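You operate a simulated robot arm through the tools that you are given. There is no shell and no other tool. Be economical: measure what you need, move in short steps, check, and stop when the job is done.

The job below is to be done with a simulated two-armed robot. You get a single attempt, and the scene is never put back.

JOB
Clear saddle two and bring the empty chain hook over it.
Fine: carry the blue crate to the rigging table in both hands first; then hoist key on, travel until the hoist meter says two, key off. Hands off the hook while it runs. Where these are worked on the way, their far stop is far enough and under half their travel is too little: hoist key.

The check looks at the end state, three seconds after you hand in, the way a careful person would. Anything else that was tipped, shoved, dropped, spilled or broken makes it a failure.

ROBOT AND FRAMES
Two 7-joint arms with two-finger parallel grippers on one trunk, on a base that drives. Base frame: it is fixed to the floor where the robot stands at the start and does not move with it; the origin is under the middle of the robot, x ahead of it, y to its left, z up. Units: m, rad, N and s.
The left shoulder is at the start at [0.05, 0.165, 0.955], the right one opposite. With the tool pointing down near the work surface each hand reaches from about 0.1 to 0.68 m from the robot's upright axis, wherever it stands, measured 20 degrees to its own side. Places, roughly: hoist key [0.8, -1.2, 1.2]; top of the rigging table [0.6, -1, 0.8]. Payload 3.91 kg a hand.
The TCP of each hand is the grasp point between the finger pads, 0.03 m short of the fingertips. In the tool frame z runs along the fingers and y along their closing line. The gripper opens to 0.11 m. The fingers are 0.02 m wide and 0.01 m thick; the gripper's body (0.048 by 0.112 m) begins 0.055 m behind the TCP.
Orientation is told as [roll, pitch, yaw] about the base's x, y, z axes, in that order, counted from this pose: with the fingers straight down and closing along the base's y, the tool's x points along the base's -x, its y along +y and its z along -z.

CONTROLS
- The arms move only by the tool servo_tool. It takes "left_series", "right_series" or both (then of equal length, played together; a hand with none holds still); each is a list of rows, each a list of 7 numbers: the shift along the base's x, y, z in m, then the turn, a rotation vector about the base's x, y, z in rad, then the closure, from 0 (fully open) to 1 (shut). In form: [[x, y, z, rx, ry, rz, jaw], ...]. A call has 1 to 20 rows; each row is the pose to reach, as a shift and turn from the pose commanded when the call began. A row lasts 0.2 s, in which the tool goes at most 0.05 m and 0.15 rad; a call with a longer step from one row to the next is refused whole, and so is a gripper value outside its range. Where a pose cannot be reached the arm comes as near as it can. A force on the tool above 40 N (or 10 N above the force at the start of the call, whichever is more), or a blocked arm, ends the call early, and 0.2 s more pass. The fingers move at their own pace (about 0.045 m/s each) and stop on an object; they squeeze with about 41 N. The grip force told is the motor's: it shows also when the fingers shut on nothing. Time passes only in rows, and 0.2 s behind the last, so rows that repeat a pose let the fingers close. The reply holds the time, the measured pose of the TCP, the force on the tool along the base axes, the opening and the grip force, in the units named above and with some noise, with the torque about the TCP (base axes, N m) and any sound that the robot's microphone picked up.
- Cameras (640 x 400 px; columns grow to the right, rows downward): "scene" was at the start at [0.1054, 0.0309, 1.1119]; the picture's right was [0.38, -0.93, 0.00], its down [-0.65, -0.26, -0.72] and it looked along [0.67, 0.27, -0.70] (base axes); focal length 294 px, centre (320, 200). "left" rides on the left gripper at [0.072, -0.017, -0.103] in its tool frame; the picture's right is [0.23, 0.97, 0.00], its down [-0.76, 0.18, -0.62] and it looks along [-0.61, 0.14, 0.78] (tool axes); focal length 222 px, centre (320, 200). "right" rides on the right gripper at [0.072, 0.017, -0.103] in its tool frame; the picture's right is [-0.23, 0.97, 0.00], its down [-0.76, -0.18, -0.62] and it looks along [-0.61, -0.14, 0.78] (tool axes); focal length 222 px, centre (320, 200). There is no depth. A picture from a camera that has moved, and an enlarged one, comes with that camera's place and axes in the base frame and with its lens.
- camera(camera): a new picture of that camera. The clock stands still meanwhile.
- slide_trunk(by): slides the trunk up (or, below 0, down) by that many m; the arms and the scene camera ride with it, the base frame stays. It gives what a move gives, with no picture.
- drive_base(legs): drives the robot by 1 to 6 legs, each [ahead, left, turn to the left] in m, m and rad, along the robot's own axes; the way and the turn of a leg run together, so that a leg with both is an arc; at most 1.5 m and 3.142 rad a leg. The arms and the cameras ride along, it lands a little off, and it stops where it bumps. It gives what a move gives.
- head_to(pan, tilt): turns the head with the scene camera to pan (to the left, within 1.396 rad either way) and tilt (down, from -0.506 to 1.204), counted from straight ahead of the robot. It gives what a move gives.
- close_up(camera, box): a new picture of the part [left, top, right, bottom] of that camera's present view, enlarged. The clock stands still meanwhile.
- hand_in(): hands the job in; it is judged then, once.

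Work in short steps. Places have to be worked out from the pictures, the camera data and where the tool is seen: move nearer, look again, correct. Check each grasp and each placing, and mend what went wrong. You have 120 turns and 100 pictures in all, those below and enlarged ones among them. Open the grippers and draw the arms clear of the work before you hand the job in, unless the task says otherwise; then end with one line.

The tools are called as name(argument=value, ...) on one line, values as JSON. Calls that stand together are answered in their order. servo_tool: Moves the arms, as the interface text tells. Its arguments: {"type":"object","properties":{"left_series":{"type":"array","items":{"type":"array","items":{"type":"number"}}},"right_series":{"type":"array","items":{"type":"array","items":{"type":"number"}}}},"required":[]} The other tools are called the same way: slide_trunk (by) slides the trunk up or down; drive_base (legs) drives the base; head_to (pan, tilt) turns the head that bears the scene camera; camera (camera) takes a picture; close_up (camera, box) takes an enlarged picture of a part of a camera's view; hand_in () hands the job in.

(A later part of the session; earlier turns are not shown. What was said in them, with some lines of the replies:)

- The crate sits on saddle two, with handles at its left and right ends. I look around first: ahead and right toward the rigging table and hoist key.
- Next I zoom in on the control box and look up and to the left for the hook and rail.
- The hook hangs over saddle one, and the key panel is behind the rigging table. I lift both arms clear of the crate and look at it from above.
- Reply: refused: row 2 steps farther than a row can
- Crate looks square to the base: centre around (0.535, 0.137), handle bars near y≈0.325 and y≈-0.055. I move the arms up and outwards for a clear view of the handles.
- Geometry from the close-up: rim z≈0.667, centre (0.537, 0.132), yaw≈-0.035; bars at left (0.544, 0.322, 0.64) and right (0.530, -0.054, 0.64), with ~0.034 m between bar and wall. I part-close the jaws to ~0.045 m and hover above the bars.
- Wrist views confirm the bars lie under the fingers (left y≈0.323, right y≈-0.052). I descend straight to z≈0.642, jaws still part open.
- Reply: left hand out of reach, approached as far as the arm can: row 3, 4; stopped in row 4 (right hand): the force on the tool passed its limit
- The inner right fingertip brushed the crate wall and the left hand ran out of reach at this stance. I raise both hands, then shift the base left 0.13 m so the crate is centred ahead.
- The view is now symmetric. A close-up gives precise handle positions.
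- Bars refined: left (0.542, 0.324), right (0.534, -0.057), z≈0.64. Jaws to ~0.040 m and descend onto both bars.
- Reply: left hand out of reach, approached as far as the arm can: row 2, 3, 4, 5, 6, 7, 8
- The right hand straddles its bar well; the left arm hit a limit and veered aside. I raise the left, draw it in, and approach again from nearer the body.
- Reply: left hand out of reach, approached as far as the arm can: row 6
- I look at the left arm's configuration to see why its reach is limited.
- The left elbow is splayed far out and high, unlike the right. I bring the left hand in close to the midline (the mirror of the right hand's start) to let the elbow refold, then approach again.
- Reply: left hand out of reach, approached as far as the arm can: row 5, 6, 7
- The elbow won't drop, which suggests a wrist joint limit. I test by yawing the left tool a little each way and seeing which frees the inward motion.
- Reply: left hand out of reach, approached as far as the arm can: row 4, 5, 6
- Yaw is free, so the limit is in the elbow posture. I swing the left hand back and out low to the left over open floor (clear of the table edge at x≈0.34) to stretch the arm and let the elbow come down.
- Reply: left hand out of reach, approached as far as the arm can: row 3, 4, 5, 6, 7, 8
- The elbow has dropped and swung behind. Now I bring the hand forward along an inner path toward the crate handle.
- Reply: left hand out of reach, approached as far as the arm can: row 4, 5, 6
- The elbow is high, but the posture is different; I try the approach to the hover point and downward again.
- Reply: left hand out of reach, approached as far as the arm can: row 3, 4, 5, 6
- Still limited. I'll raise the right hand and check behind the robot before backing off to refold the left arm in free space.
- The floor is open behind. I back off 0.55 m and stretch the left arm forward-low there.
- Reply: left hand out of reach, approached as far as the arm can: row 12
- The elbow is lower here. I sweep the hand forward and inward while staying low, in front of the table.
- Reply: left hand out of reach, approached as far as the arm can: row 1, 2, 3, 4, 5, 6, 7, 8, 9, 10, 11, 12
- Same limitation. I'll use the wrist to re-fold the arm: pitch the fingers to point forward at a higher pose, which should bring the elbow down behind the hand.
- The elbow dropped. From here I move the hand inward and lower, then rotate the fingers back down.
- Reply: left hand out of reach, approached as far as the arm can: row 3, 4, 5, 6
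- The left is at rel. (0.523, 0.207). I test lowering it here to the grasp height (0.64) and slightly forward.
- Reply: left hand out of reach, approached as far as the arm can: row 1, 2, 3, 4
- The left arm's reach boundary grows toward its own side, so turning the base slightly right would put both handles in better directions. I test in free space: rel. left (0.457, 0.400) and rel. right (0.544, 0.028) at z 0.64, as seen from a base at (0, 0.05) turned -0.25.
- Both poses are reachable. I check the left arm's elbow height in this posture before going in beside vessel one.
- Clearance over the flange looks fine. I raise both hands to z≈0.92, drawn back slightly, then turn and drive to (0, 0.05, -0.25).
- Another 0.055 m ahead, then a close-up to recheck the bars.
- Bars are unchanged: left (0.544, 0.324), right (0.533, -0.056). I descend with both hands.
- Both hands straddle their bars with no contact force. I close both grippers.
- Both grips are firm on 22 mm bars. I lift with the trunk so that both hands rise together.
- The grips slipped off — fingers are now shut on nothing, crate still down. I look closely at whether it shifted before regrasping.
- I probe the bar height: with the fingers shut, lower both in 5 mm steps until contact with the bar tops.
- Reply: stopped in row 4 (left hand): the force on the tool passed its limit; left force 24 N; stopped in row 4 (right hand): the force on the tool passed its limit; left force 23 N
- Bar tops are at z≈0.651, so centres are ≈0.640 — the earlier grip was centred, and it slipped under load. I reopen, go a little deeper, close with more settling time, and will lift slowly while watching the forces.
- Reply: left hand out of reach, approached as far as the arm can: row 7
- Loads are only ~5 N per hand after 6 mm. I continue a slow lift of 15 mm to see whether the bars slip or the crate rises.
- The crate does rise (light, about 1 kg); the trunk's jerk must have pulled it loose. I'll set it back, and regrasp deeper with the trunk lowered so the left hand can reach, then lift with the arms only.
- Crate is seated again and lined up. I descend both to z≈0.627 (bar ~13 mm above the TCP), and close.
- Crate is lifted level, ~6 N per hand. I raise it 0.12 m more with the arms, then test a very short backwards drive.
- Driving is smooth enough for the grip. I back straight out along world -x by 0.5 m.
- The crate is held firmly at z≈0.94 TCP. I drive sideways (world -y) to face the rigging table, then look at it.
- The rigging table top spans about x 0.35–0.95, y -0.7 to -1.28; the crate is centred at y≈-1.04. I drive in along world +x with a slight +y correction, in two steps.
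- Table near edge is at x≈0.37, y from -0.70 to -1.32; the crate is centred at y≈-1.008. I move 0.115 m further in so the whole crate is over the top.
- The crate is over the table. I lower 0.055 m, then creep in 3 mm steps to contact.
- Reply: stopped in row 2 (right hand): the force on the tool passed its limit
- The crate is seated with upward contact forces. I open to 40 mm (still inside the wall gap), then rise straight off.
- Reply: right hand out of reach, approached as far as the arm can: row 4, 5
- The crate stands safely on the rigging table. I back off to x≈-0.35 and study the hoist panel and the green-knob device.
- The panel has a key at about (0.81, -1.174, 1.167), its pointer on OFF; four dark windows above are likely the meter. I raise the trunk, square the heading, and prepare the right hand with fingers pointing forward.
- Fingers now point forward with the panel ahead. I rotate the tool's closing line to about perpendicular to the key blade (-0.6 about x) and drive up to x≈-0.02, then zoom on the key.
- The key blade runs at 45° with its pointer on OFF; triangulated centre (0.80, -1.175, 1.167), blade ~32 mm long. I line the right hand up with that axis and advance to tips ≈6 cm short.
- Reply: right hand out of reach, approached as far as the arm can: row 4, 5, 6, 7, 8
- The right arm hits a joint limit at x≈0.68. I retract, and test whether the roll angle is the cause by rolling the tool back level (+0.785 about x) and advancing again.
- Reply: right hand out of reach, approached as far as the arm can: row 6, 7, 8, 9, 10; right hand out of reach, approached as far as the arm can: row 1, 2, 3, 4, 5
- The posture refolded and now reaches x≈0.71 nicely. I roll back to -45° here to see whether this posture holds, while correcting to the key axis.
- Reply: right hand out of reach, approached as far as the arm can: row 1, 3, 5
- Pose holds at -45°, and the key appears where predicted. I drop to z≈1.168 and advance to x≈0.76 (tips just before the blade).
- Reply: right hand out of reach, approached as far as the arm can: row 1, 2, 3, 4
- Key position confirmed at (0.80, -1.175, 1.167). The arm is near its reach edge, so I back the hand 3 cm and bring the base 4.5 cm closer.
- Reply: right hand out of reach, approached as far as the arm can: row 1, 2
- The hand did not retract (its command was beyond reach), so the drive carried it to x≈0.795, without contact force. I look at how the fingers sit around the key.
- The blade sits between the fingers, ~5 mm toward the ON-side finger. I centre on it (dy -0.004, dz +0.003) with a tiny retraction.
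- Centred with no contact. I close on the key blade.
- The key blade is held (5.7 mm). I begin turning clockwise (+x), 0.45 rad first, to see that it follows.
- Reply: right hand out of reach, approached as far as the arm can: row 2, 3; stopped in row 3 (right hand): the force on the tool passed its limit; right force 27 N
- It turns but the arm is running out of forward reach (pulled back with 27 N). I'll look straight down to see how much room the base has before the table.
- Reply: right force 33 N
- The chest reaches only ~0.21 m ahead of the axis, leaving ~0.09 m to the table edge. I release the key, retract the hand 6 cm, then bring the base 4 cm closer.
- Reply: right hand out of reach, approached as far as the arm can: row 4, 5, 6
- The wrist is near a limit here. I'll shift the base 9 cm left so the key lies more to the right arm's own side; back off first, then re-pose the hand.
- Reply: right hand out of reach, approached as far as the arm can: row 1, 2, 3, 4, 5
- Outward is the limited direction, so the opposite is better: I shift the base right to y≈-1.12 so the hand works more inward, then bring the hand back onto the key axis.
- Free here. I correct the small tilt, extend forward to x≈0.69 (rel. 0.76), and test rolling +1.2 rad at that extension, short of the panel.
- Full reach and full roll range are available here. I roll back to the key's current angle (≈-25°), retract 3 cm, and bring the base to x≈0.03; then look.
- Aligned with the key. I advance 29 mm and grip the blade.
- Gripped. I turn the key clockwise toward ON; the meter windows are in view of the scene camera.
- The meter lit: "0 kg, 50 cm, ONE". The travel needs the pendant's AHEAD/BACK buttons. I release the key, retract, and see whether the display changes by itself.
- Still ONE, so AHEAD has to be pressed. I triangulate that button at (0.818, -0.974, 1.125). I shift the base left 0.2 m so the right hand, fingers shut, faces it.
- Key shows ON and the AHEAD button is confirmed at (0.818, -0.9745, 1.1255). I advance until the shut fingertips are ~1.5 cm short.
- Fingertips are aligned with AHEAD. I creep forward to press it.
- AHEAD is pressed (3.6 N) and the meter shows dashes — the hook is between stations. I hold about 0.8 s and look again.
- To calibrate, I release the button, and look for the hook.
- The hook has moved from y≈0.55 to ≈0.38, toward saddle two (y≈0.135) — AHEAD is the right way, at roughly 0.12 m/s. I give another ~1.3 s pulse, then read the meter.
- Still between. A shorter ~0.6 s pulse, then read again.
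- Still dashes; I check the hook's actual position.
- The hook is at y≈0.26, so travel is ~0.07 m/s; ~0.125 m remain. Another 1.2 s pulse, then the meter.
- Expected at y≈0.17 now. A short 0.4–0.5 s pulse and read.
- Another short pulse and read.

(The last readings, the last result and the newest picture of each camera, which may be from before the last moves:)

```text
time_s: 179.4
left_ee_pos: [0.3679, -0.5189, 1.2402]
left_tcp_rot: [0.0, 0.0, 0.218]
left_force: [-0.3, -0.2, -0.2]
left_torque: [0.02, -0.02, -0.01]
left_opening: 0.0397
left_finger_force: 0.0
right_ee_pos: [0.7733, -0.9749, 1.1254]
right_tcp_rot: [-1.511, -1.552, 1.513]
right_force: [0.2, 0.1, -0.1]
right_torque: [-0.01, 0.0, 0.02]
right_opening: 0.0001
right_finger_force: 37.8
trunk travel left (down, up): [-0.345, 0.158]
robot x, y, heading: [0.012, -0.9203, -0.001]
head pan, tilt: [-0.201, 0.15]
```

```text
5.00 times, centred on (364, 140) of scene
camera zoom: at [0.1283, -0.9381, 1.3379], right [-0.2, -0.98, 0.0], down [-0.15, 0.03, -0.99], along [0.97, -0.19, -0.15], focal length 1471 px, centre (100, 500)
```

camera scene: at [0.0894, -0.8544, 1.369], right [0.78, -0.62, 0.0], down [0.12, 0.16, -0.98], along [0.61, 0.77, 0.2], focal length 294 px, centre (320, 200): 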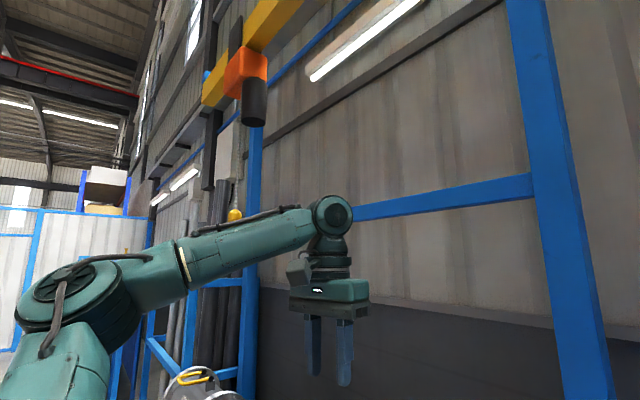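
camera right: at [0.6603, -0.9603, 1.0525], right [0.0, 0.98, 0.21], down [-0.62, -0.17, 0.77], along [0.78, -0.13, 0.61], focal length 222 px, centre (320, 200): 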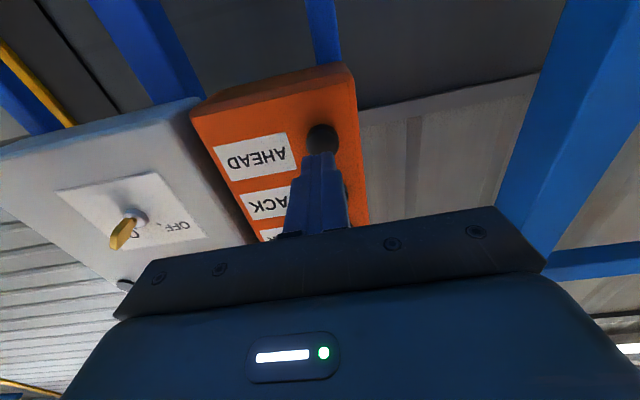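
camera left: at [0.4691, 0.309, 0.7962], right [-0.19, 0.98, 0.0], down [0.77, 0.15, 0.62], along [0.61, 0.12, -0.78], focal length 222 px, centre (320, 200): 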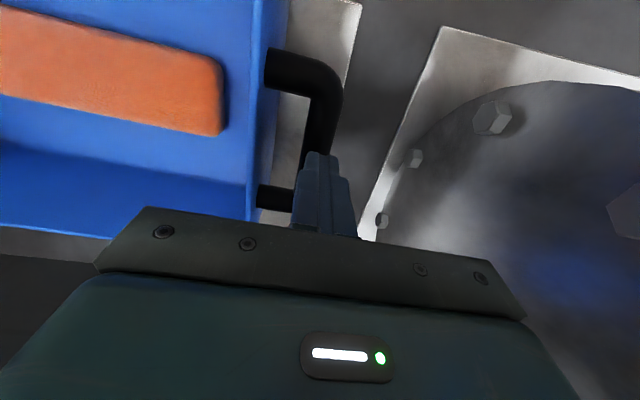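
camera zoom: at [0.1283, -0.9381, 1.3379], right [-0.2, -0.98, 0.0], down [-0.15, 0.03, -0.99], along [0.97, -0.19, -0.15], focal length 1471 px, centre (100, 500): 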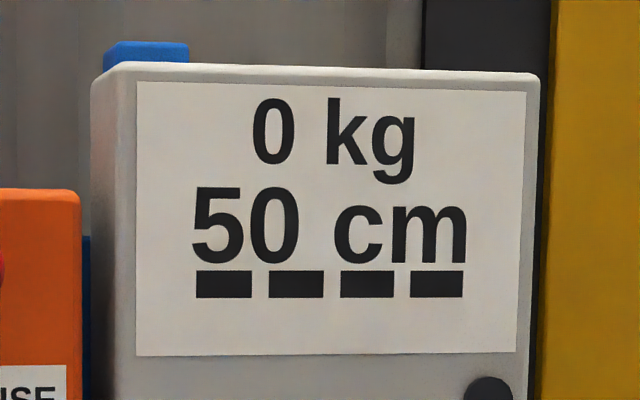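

I check the hook position again before continuing.

head_to(pan=0.9, tilt=-0.2)

camera(camera="scene")

```text
time_s: 180.8
left_ee_pos: [0.3692, -0.5197, 1.2399]
left_tcp_rot: [-0.002, 0.0, 0.216]
left_force: [0.3, 0.6, 1.0]
left_torque: [0.02, 0.01, 0.01]
left_opening: 0.0396
left_finger_force: 0.0
right_ee_pos: [0.7738, -0.9745, 1.1266]
right_tcp_rot: [-1.491, -1.553, 1.491]
right_force: [0.6, 0.3, -0.3]
right_torque: [0.02, -0.02, -0.04]
right_opening: 0.0
right_finger_force: 37.4
trunk travel left (down, up): [-0.345, 0.158]
robot x, y, heading: [0.008, -0.9199, 0.001]
head pan, tilt: [0.901, -0.201]
```

```text
9 pictures are left
camera scene: at [0.0894, -0.8544, 1.369], right [0.78, -0.62, 0.0], down [0.12, 0.16, -0.98], along [0.61, 0.77, 0.2], focal length 294 px, centre (320, 200)
```

scene: 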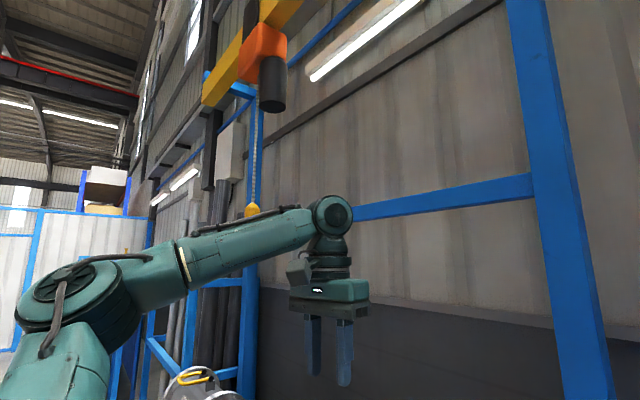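

Re-deriving with the saddle spacing (labels at y≈0.635, 0.13, -0.375), the hook line is x≈0.61 and the hook is now y≈0.265, moving ≈0.0137 m per pressed row. I press for 9 rows, then read the meter.

head_to(pan=-0.2, tilt=0.15)

servo_tool(right_series=[[0.02, 0, 0, 0, 0, 0, 1], [0.02, 0, 0, 0, 0, 0, 1], [0.02, 0, 0, 0, 0, 0, 1], [0.02, 0, 0, 0, 0, 0, 1], [0.02, 0, 0, 0, 0, 0, 1], [0.02, 0, 0, 0, 0, 0, 1], [0.02, 0, 0, 0, 0, 0, 1], [0.02, 0, 0, 0, 0, 0, 1], [0.02, 0, 0, 0, 0, 0, 1], [0, 0, 0, 0, 0, 0, 1]])

close_up(camera="scene", box=[300, 100, 428, 180])

```text
time_s: 182.1
left_ee_pos: [0.3676, -0.5193, 1.2398]
left_tcp_rot: [-0.001, -0.002, 0.216]
left_force: [-0.5, 0.0, -0.4]
left_torque: [0.0, -0.02, 0.04]
left_opening: 0.0396
left_finger_force: 0.1
right_ee_pos: [0.7738, -0.9742, 1.1252]
right_tcp_rot: [-1.492, -1.553, 1.494]
right_force: [0.3, -0.8, 0.0]
right_torque: [-0.01, -0.01, 0.01]
right_opening: 0.0
right_finger_force: 37.5
trunk travel left (down, up): [-0.345, 0.158]
robot x, y, heading: [0.0073, -0.9202, 0.002]
head pan, tilt: [-0.201, 0.15]
```

```text
time_s: 184.3
left_ee_pos: [0.3678, -0.5193, 1.2395]
left_tcp_rot: [-0.001, 0.0, 0.217]
left_force: [-0.2, -0.3, 0.3]
left_torque: [0.01, -0.04, -0.03]
left_opening: 0.0397
left_finger_force: 0.0
right_ee_pos: [0.7725, -0.9749, 1.1255]
right_tcp_rot: [-1.512, -1.554, 1.514]
right_force: [-0.5, -0.4, -0.1]
right_torque: [0.01, -0.02, 0.02]
right_opening: 0.0
right_finger_force: 37.9
trunk travel left (down, up): [-0.345, 0.158]
robot x, y, heading: [0.0082, -0.9238, 0.001]
head pan, tilt: [-0.201, 0.15]
```

```text
5.00 times, centred on (364, 140) of scene
camera zoom: at [0.1283, -0.9381, 1.3379], right [-0.2, -0.98, 0.0], down [-0.15, 0.03, -0.99], along [0.97, -0.19, -0.15], focal length 1471 px, centre (100, 500)
```

zoom: 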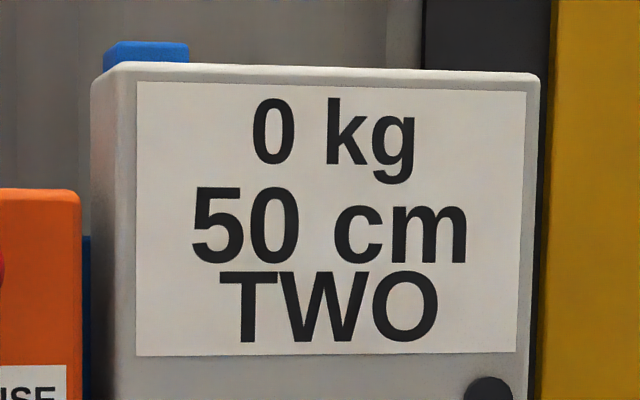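

The meter reads TWO. Now key off: I retract from the pendant, restore the open-jaw roll and height for the key, and shift the base back right.

servo_tool(right_series=[[-0.03, 0, 0, 0, 0, 0, 1], [-0.06, 0, 0, 0, 0, 0, 1], [-0.083, 0, 0.01, 0.13, 0, 0, 0.64], [-0.083, 0, 0.02, 0.26, 0, 0, 0.64], [-0.083, 0, 0.03, 0.39, 0, 0, 0.64], [-0.083, 0, 0.041, 0.52, 0, 0, 0.64], [-0.083, 0, 0.041, 0.65, 0, 0, 0.64], [-0.083, 0, 0.041, 0.78, 0, 0, 0.64]])

drive_base(legs=[[0, -0.2, 0], [0.02, 0, 0]])

camera(camera="right")

```text
time_s: 186.1
left_ee_pos: [0.3682, -0.521, 1.2389]
left_tcp_rot: [0.0, -0.001, 0.216]
left_force: [0.8, -0.2, -0.4]
left_torque: [0.01, -0.03, 0.01]
left_opening: 0.0398
left_finger_force: 0.1
right_ee_pos: [0.6915, -0.9753, 1.1668]
right_tcp_rot: [1.568, -0.805, -1.569]
right_force: [-0.3, 0.7, 0.2]
right_torque: [0.03, 0.01, -0.02]
right_opening: 0.0399
right_finger_force: 0.1
trunk travel left (down, up): [-0.345, 0.158]
robot x, y, heading: [0.0125, -0.9195, -0.002]
head pan, tilt: [-0.201, 0.15]
```

```text
time_s: 188.1
left_ee_pos: [0.3887, -0.7218, 1.2402]
left_tcp_rot: [-0.001, -0.001, 0.217]
left_force: [0.5, -0.4, -0.1]
left_torque: [0.01, 0.02, -0.03]
left_opening: 0.0396
left_finger_force: 0.1
right_ee_pos: [0.7116, -1.1782, 1.165]
right_tcp_rot: [1.569, -0.809, -1.567]
right_force: [0.1, 0.8, -0.6]
right_torque: [-0.02, -0.02, 0.02]
right_opening: 0.0396
right_finger_force: 0.0
trunk travel left (down, up): [-0.345, 0.158]
robot x, y, heading: [0.0297, -1.123, 0.005]
head pan, tilt: [-0.201, 0.15]
```

```text
7 pictures are left
camera right: at [0.6089, -1.1159, 1.1264], right [0.0, 0.55, 0.84], down [-0.62, -0.66, 0.43], along [0.78, -0.52, 0.34], focal length 222 px, centre (320, 200)
```

right: 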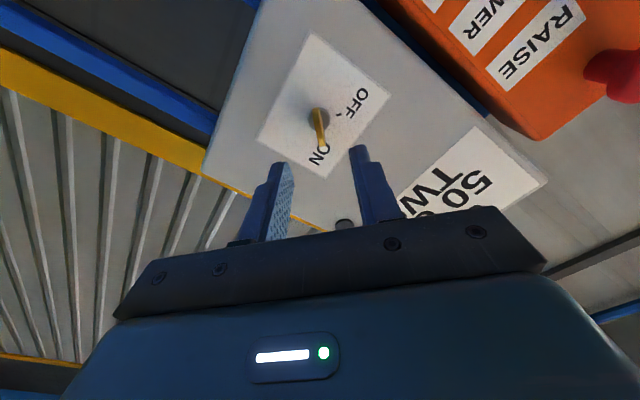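

The key blade is square to the fingers and centred. I advance 77 mm and grip.

servo_tool(right_series=[[0.03, 0, 0, 0, 0, 0, 0.64], [0.055, 0.0005, 0.001, 0, 0, 0, 0.64], [0.068, 0.0005, 0.001, 0, 0, 0, 0.64], [0.077, 0.0005, 0.001, 0, 0, 0, 0.64], [0.077, 0.0005, 0.001, 0, 0, 0, 1], [0.077, 0.0005, 0.001, 0, 0, 0, 1], [0.077, 0.0005, 0.001, 0, 0, 0, 1], [0.077, 0.0005, 0.001, 0, 0, 0, 1]])

```text
time_s: 189.9
left_ee_pos: [0.3881, -0.7226, 1.2396]
left_tcp_rot: [0.0, -0.002, 0.217]
left_force: [1.3, 0.0, 0.4]
left_torque: [0.03, -0.01, 0.01]
left_opening: 0.0397
left_finger_force: 0.1
right_ee_pos: [0.7889, -1.1784, 1.1669]
right_tcp_rot: [1.567, -0.807, -1.569]
right_force: [-1.9, -4.0, -6.1]
right_torque: [0.02, -0.27, -0.24]
right_opening: 0.0058
right_finger_force: 44.6
trunk travel left (down, up): [-0.345, 0.158]
robot x, y, heading: [0.0275, -1.1203, 0.003]
head pan, tilt: [-0.201, 0.15]
```

Gripped (5.8 mm). I turn the key back counter-clockwise to OFF.

servo_tool(right_series=[[0, 0, 0, -0.145, 0, 0, 1], [0, 0, 0, -0.29, 0, 0, 1], [0, 0, 0, -0.435, 0, 0, 1], [0, 0, 0, -0.58, 0, 0, 1], [0, 0, 0, -0.725, 0, 0, 1], [0, 0, 0, -0.87, 0, 0, 1], [0, 0, 0, -1.015, 0, 0, 1], [0, 0, 0, -1.16, 0, 0, 1], [0, 0, 0, -1.305, 0, 0, 1], [0, 0, 0, -1.45, 0, 0, 1], [0, 0, 0, -1.54, 0, 0, 1]])

head_to(pan=0.1, tilt=0.1)

close_up(camera="scene", box=[270, 110, 462, 290])

```text
time_s: 192.3
left_ee_pos: [0.3887, -0.7221, 1.2386]
left_tcp_rot: [-0.002, 0.002, 0.217]
left_force: [-0.1, 0.2, 0.1]
left_torque: [0.01, -0.01, 0.01]
left_opening: 0.0398
left_finger_force: 0.1
right_ee_pos: [0.7883, -1.1764, 1.1659]
right_tcp_rot: [-1.565, -0.79, 1.567]
right_force: [0.8, 1.8, -6.0]
right_torque: [0.0, 0.26, -1.14]
right_opening: 0.0059
right_finger_force: 45.1
trunk travel left (down, up): [-0.345, 0.158]
robot x, y, heading: [0.0269, -1.1243, 0.004]
head pan, tilt: [-0.201, 0.15]
```

```text
time_s: 193.1
left_ee_pos: [0.3901, -0.7217, 1.2384]
left_tcp_rot: [-0.003, 0.002, 0.215]
left_force: [0.1, 0.2, 0.1]
left_torque: [-0.01, 0.01, -0.05]
left_opening: 0.0396
left_finger_force: 0.1
right_ee_pos: [0.7889, -1.1765, 1.1668]
right_tcp_rot: [-1.563, -0.793, 1.566]
right_force: [0.4, 2.5, -7.1]
right_torque: [-0.01, -0.18, -0.58]
right_opening: 0.0057
right_finger_force: 45.0
trunk travel left (down, up): [-0.345, 0.158]
robot x, y, heading: [0.029, -1.1221, 0.002]
head pan, tilt: [0.099, 0.099]
```

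```text
2.22 times, centred on (366, 200) of scene
camera zoom: at [0.1509, -1.1127, 1.3424], right [0.1, -0.99, 0.0], down [-0.1, -0.01, -0.99], along [0.99, 0.1, -0.1], focal length 654 px, centre (218, 200)
```

zoom: 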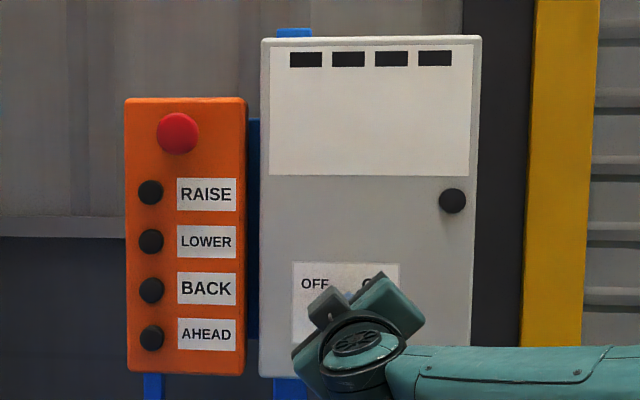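

The meter is dark; the key is off. I release, retract the hand, and back the base away.

servo_tool(right_series=[[0, 0, 0.001, 0, 0, 0, 0.64], [0, 0, 0.001, 0, 0, 0, 0.64], [0, 0, 0.001, 0, 0, 0, 0.64], [-0.02, 0, 0.001, 0, 0, 0, 0.64], [-0.05, 0, 0.001, 0, 0, 0, 0.64], [-0.09, 0, 0.001, 0, 0, 0, 0.64]])

drive_base(legs=[[-0.55, 0, 0]])

servo_tool(left_series=[[0, 0, 0, 0, 0, 0, 0], [0, 0, 0, 0, 0, 0, 0], [0, 0, 0, 0, 0, 0, 0], [0, 0, 0, 0, 0, 0, 0]], right_series=[[0, 0, 0, 0, 0, 0, 0], [0, 0, 0, 0, 0, 0, 0], [0, 0, 0, 0, 0, 0, 0], [0, 0, 0, 0, 0, 0, 0]])

camera(camera="scene")

head_to(pan=0.75, tilt=0.0)

camera(camera="scene")

```text
time_s: 194.5
left_ee_pos: [0.3876, -0.7229, 1.2408]
left_tcp_rot: [-0.002, 0.0, 0.217]
left_force: [0.8, -0.6, 0.5]
left_torque: [0.04, -0.03, 0.0]
left_opening: 0.0399
left_finger_force: 0.1
right_ee_pos: [0.6969, -1.1771, 1.1693]
right_tcp_rot: [-1.569, -0.794, 1.569]
right_force: [0.1, -0.3, -0.4]
right_torque: [0.03, 0.06, -0.02]
right_opening: 0.0397
right_finger_force: 0.1
trunk travel left (down, up): [-0.345, 0.158]
robot x, y, heading: [0.0288, -1.1245, 0.004]
head pan, tilt: [0.099, 0.099]
```

```text
time_s: 197.7
left_ee_pos: [-0.1599, -0.7242, 1.2403]
left_tcp_rot: [-0.002, 0.0, 0.215]
left_force: [0.1, 0.0, -0.5]
left_torque: [0.03, 0.0, 0.02]
left_opening: 0.0395
left_finger_force: 0.0
right_ee_pos: [0.1509, -1.1788, 1.1677]
right_tcp_rot: [-1.568, -0.794, 1.569]
right_force: [0.0, -0.4, -0.5]
right_torque: [-0.01, 0.04, -0.02]
right_opening: 0.0397
right_finger_force: 0.1
trunk travel left (down, up): [-0.345, 0.158]
robot x, y, heading: [-0.519, -1.1225, 0.008]
head pan, tilt: [0.099, 0.099]
```

```text
time_s: 198.7
left_ee_pos: [-0.1593, -0.724, 1.2402]
left_tcp_rot: [-0.002, -0.001, 0.215]
left_force: [-0.3, -0.2, 0.4]
left_torque: [-0.01, -0.01, 0.0]
left_opening: 0.1099
left_finger_force: 0.0
right_ee_pos: [0.1493, -1.1792, 1.1691]
right_tcp_rot: [-1.568, -0.795, 1.567]
right_force: [0.0, 0.1, -0.2]
right_torque: [-0.02, 0.02, 0.0]
right_opening: 0.1101
right_finger_force: 0.1
trunk travel left (down, up): [-0.345, 0.158]
robot x, y, heading: [-0.5187, -1.1213, 0.005]
head pan, tilt: [0.099, 0.099]
```

```text
5 pictures are left
camera scene: at [-0.3979, -1.1145, 1.3425], right [0.1, -0.99, 0.0], down [-0.1, -0.01, -1.0], along [0.99, 0.1, -0.1], focal length 294 px, centre (320, 200)
```

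scene: 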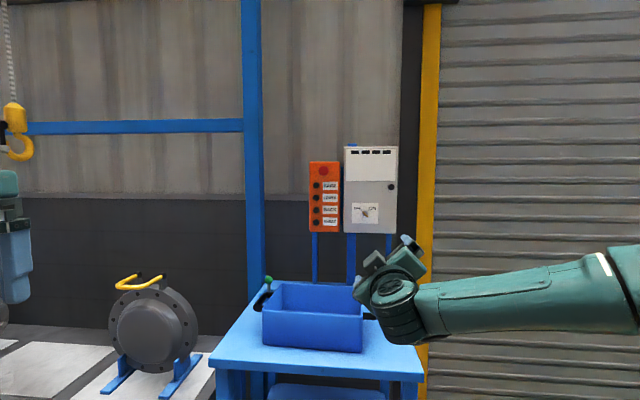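

```text
time_s: 199.7
left_ee_pos: [-0.1591, -0.7231, 1.2401]
left_tcp_rot: [-0.003, -0.001, 0.217]
left_force: [-0.3, -0.2, 0.6]
left_torque: [-0.02, -0.01, 0.0]
left_opening: 0.11
left_finger_force: 0.1
right_ee_pos: [0.1491, -1.1783, 1.1688]
right_tcp_rot: [-1.567, -0.795, 1.566]
right_force: [0.6, -0.5, 0.5]
right_torque: [-0.01, 0.01, 0.01]
right_opening: 0.1099
right_finger_force: 0.2
trunk travel left (down, up): [-0.345, 0.158]
robot x, y, heading: [-0.5208, -1.1271, 0.006]
head pan, tilt: [0.75, 0.0]
```

```text
4 pictures are left
camera scene: at [-0.4238, -1.0624, 1.3516], right [0.68, -0.73, 0.0], down [0.0, 0.0, -1.0], along [0.73, 0.68, 0.0], focal length 294 px, centre (320, 200)
```

scene: 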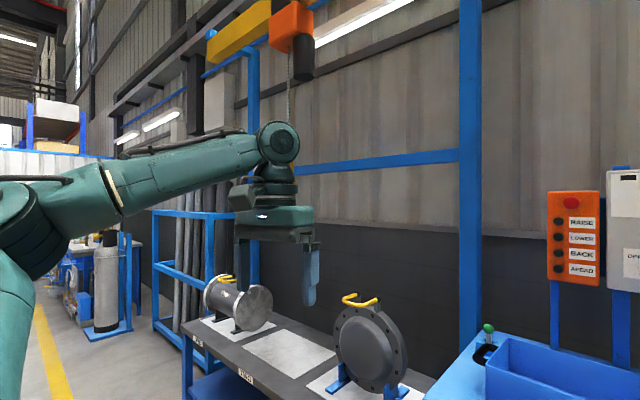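

The hook hangs at y≈0.135, over the empty saddle two; the crate stands on the rigging table. One last close-up confirms the key.

close_up(camera="scene", box=[440, 160, 640, 400])

head_to(pan=0.1, tilt=0.1)

close_up(camera="scene", box=[240, 130, 440, 360])

```text
1.67 times, centred on (540, 280) of scene
camera zoom: at [-0.4238, -1.0624, 1.3516], right [0.68, -0.73, 0.0], down [0.0, 0.0, -1.0], along [0.73, 0.68, 0.0], focal length 490 px, centre (-47, 67)
```

zoom: 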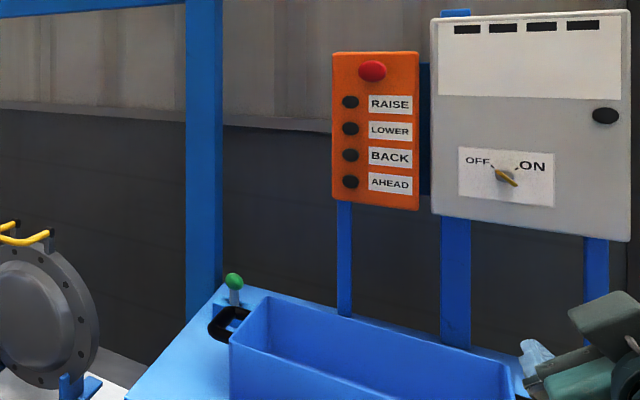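

```text
time_s: 200.7
left_ee_pos: [-0.1592, -0.7247, 1.239]
left_tcp_rot: [-0.003, 0.001, 0.216]
left_force: [0.6, 0.6, -0.4]
left_torque: [0.01, 0.02, 0.0]
left_opening: 0.1102
left_finger_force: 0.1
right_ee_pos: [0.1506, -1.1793, 1.1679]
right_tcp_rot: [-1.566, -0.795, 1.566]
right_force: [0.4, 0.2, 0.6]
right_torque: [0.03, 0.03, -0.01]
right_opening: 0.11
right_finger_force: 0.0
trunk travel left (down, up): [-0.345, 0.158]
robot x, y, heading: [-0.5157, -1.1251, 0.005]
head pan, tilt: [0.099, 0.099]
```

```text
1.74 times, centred on (340, 245) of scene
camera zoom: at [-0.398, -1.1145, 1.3425], right [0.1, -0.99, 0.0], down [-0.1, -0.01, -1.0], along [0.99, 0.1, -0.1], focal length 512 px, centre (285, 122)
```

zoom: 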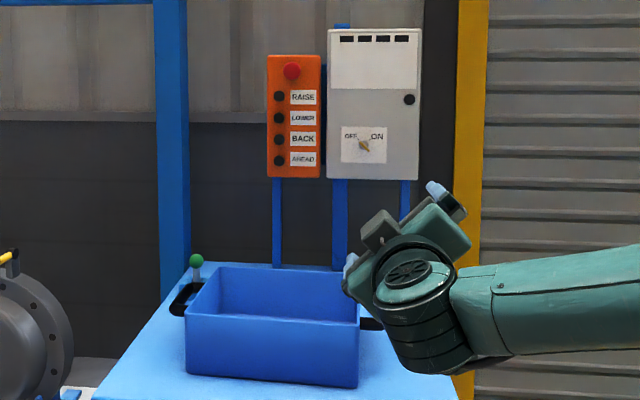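

Everything is in place: key OFF, meter dark, hook over saddle two, crate on the rigging table, grippers open and clear.

hand_in()

```text
The job is handed in.
```

The blue crate is on the rigging table, saddle two is clear, the empty hook hangs over it (meter read TWO), and the hoist key is off; the job is handed in.
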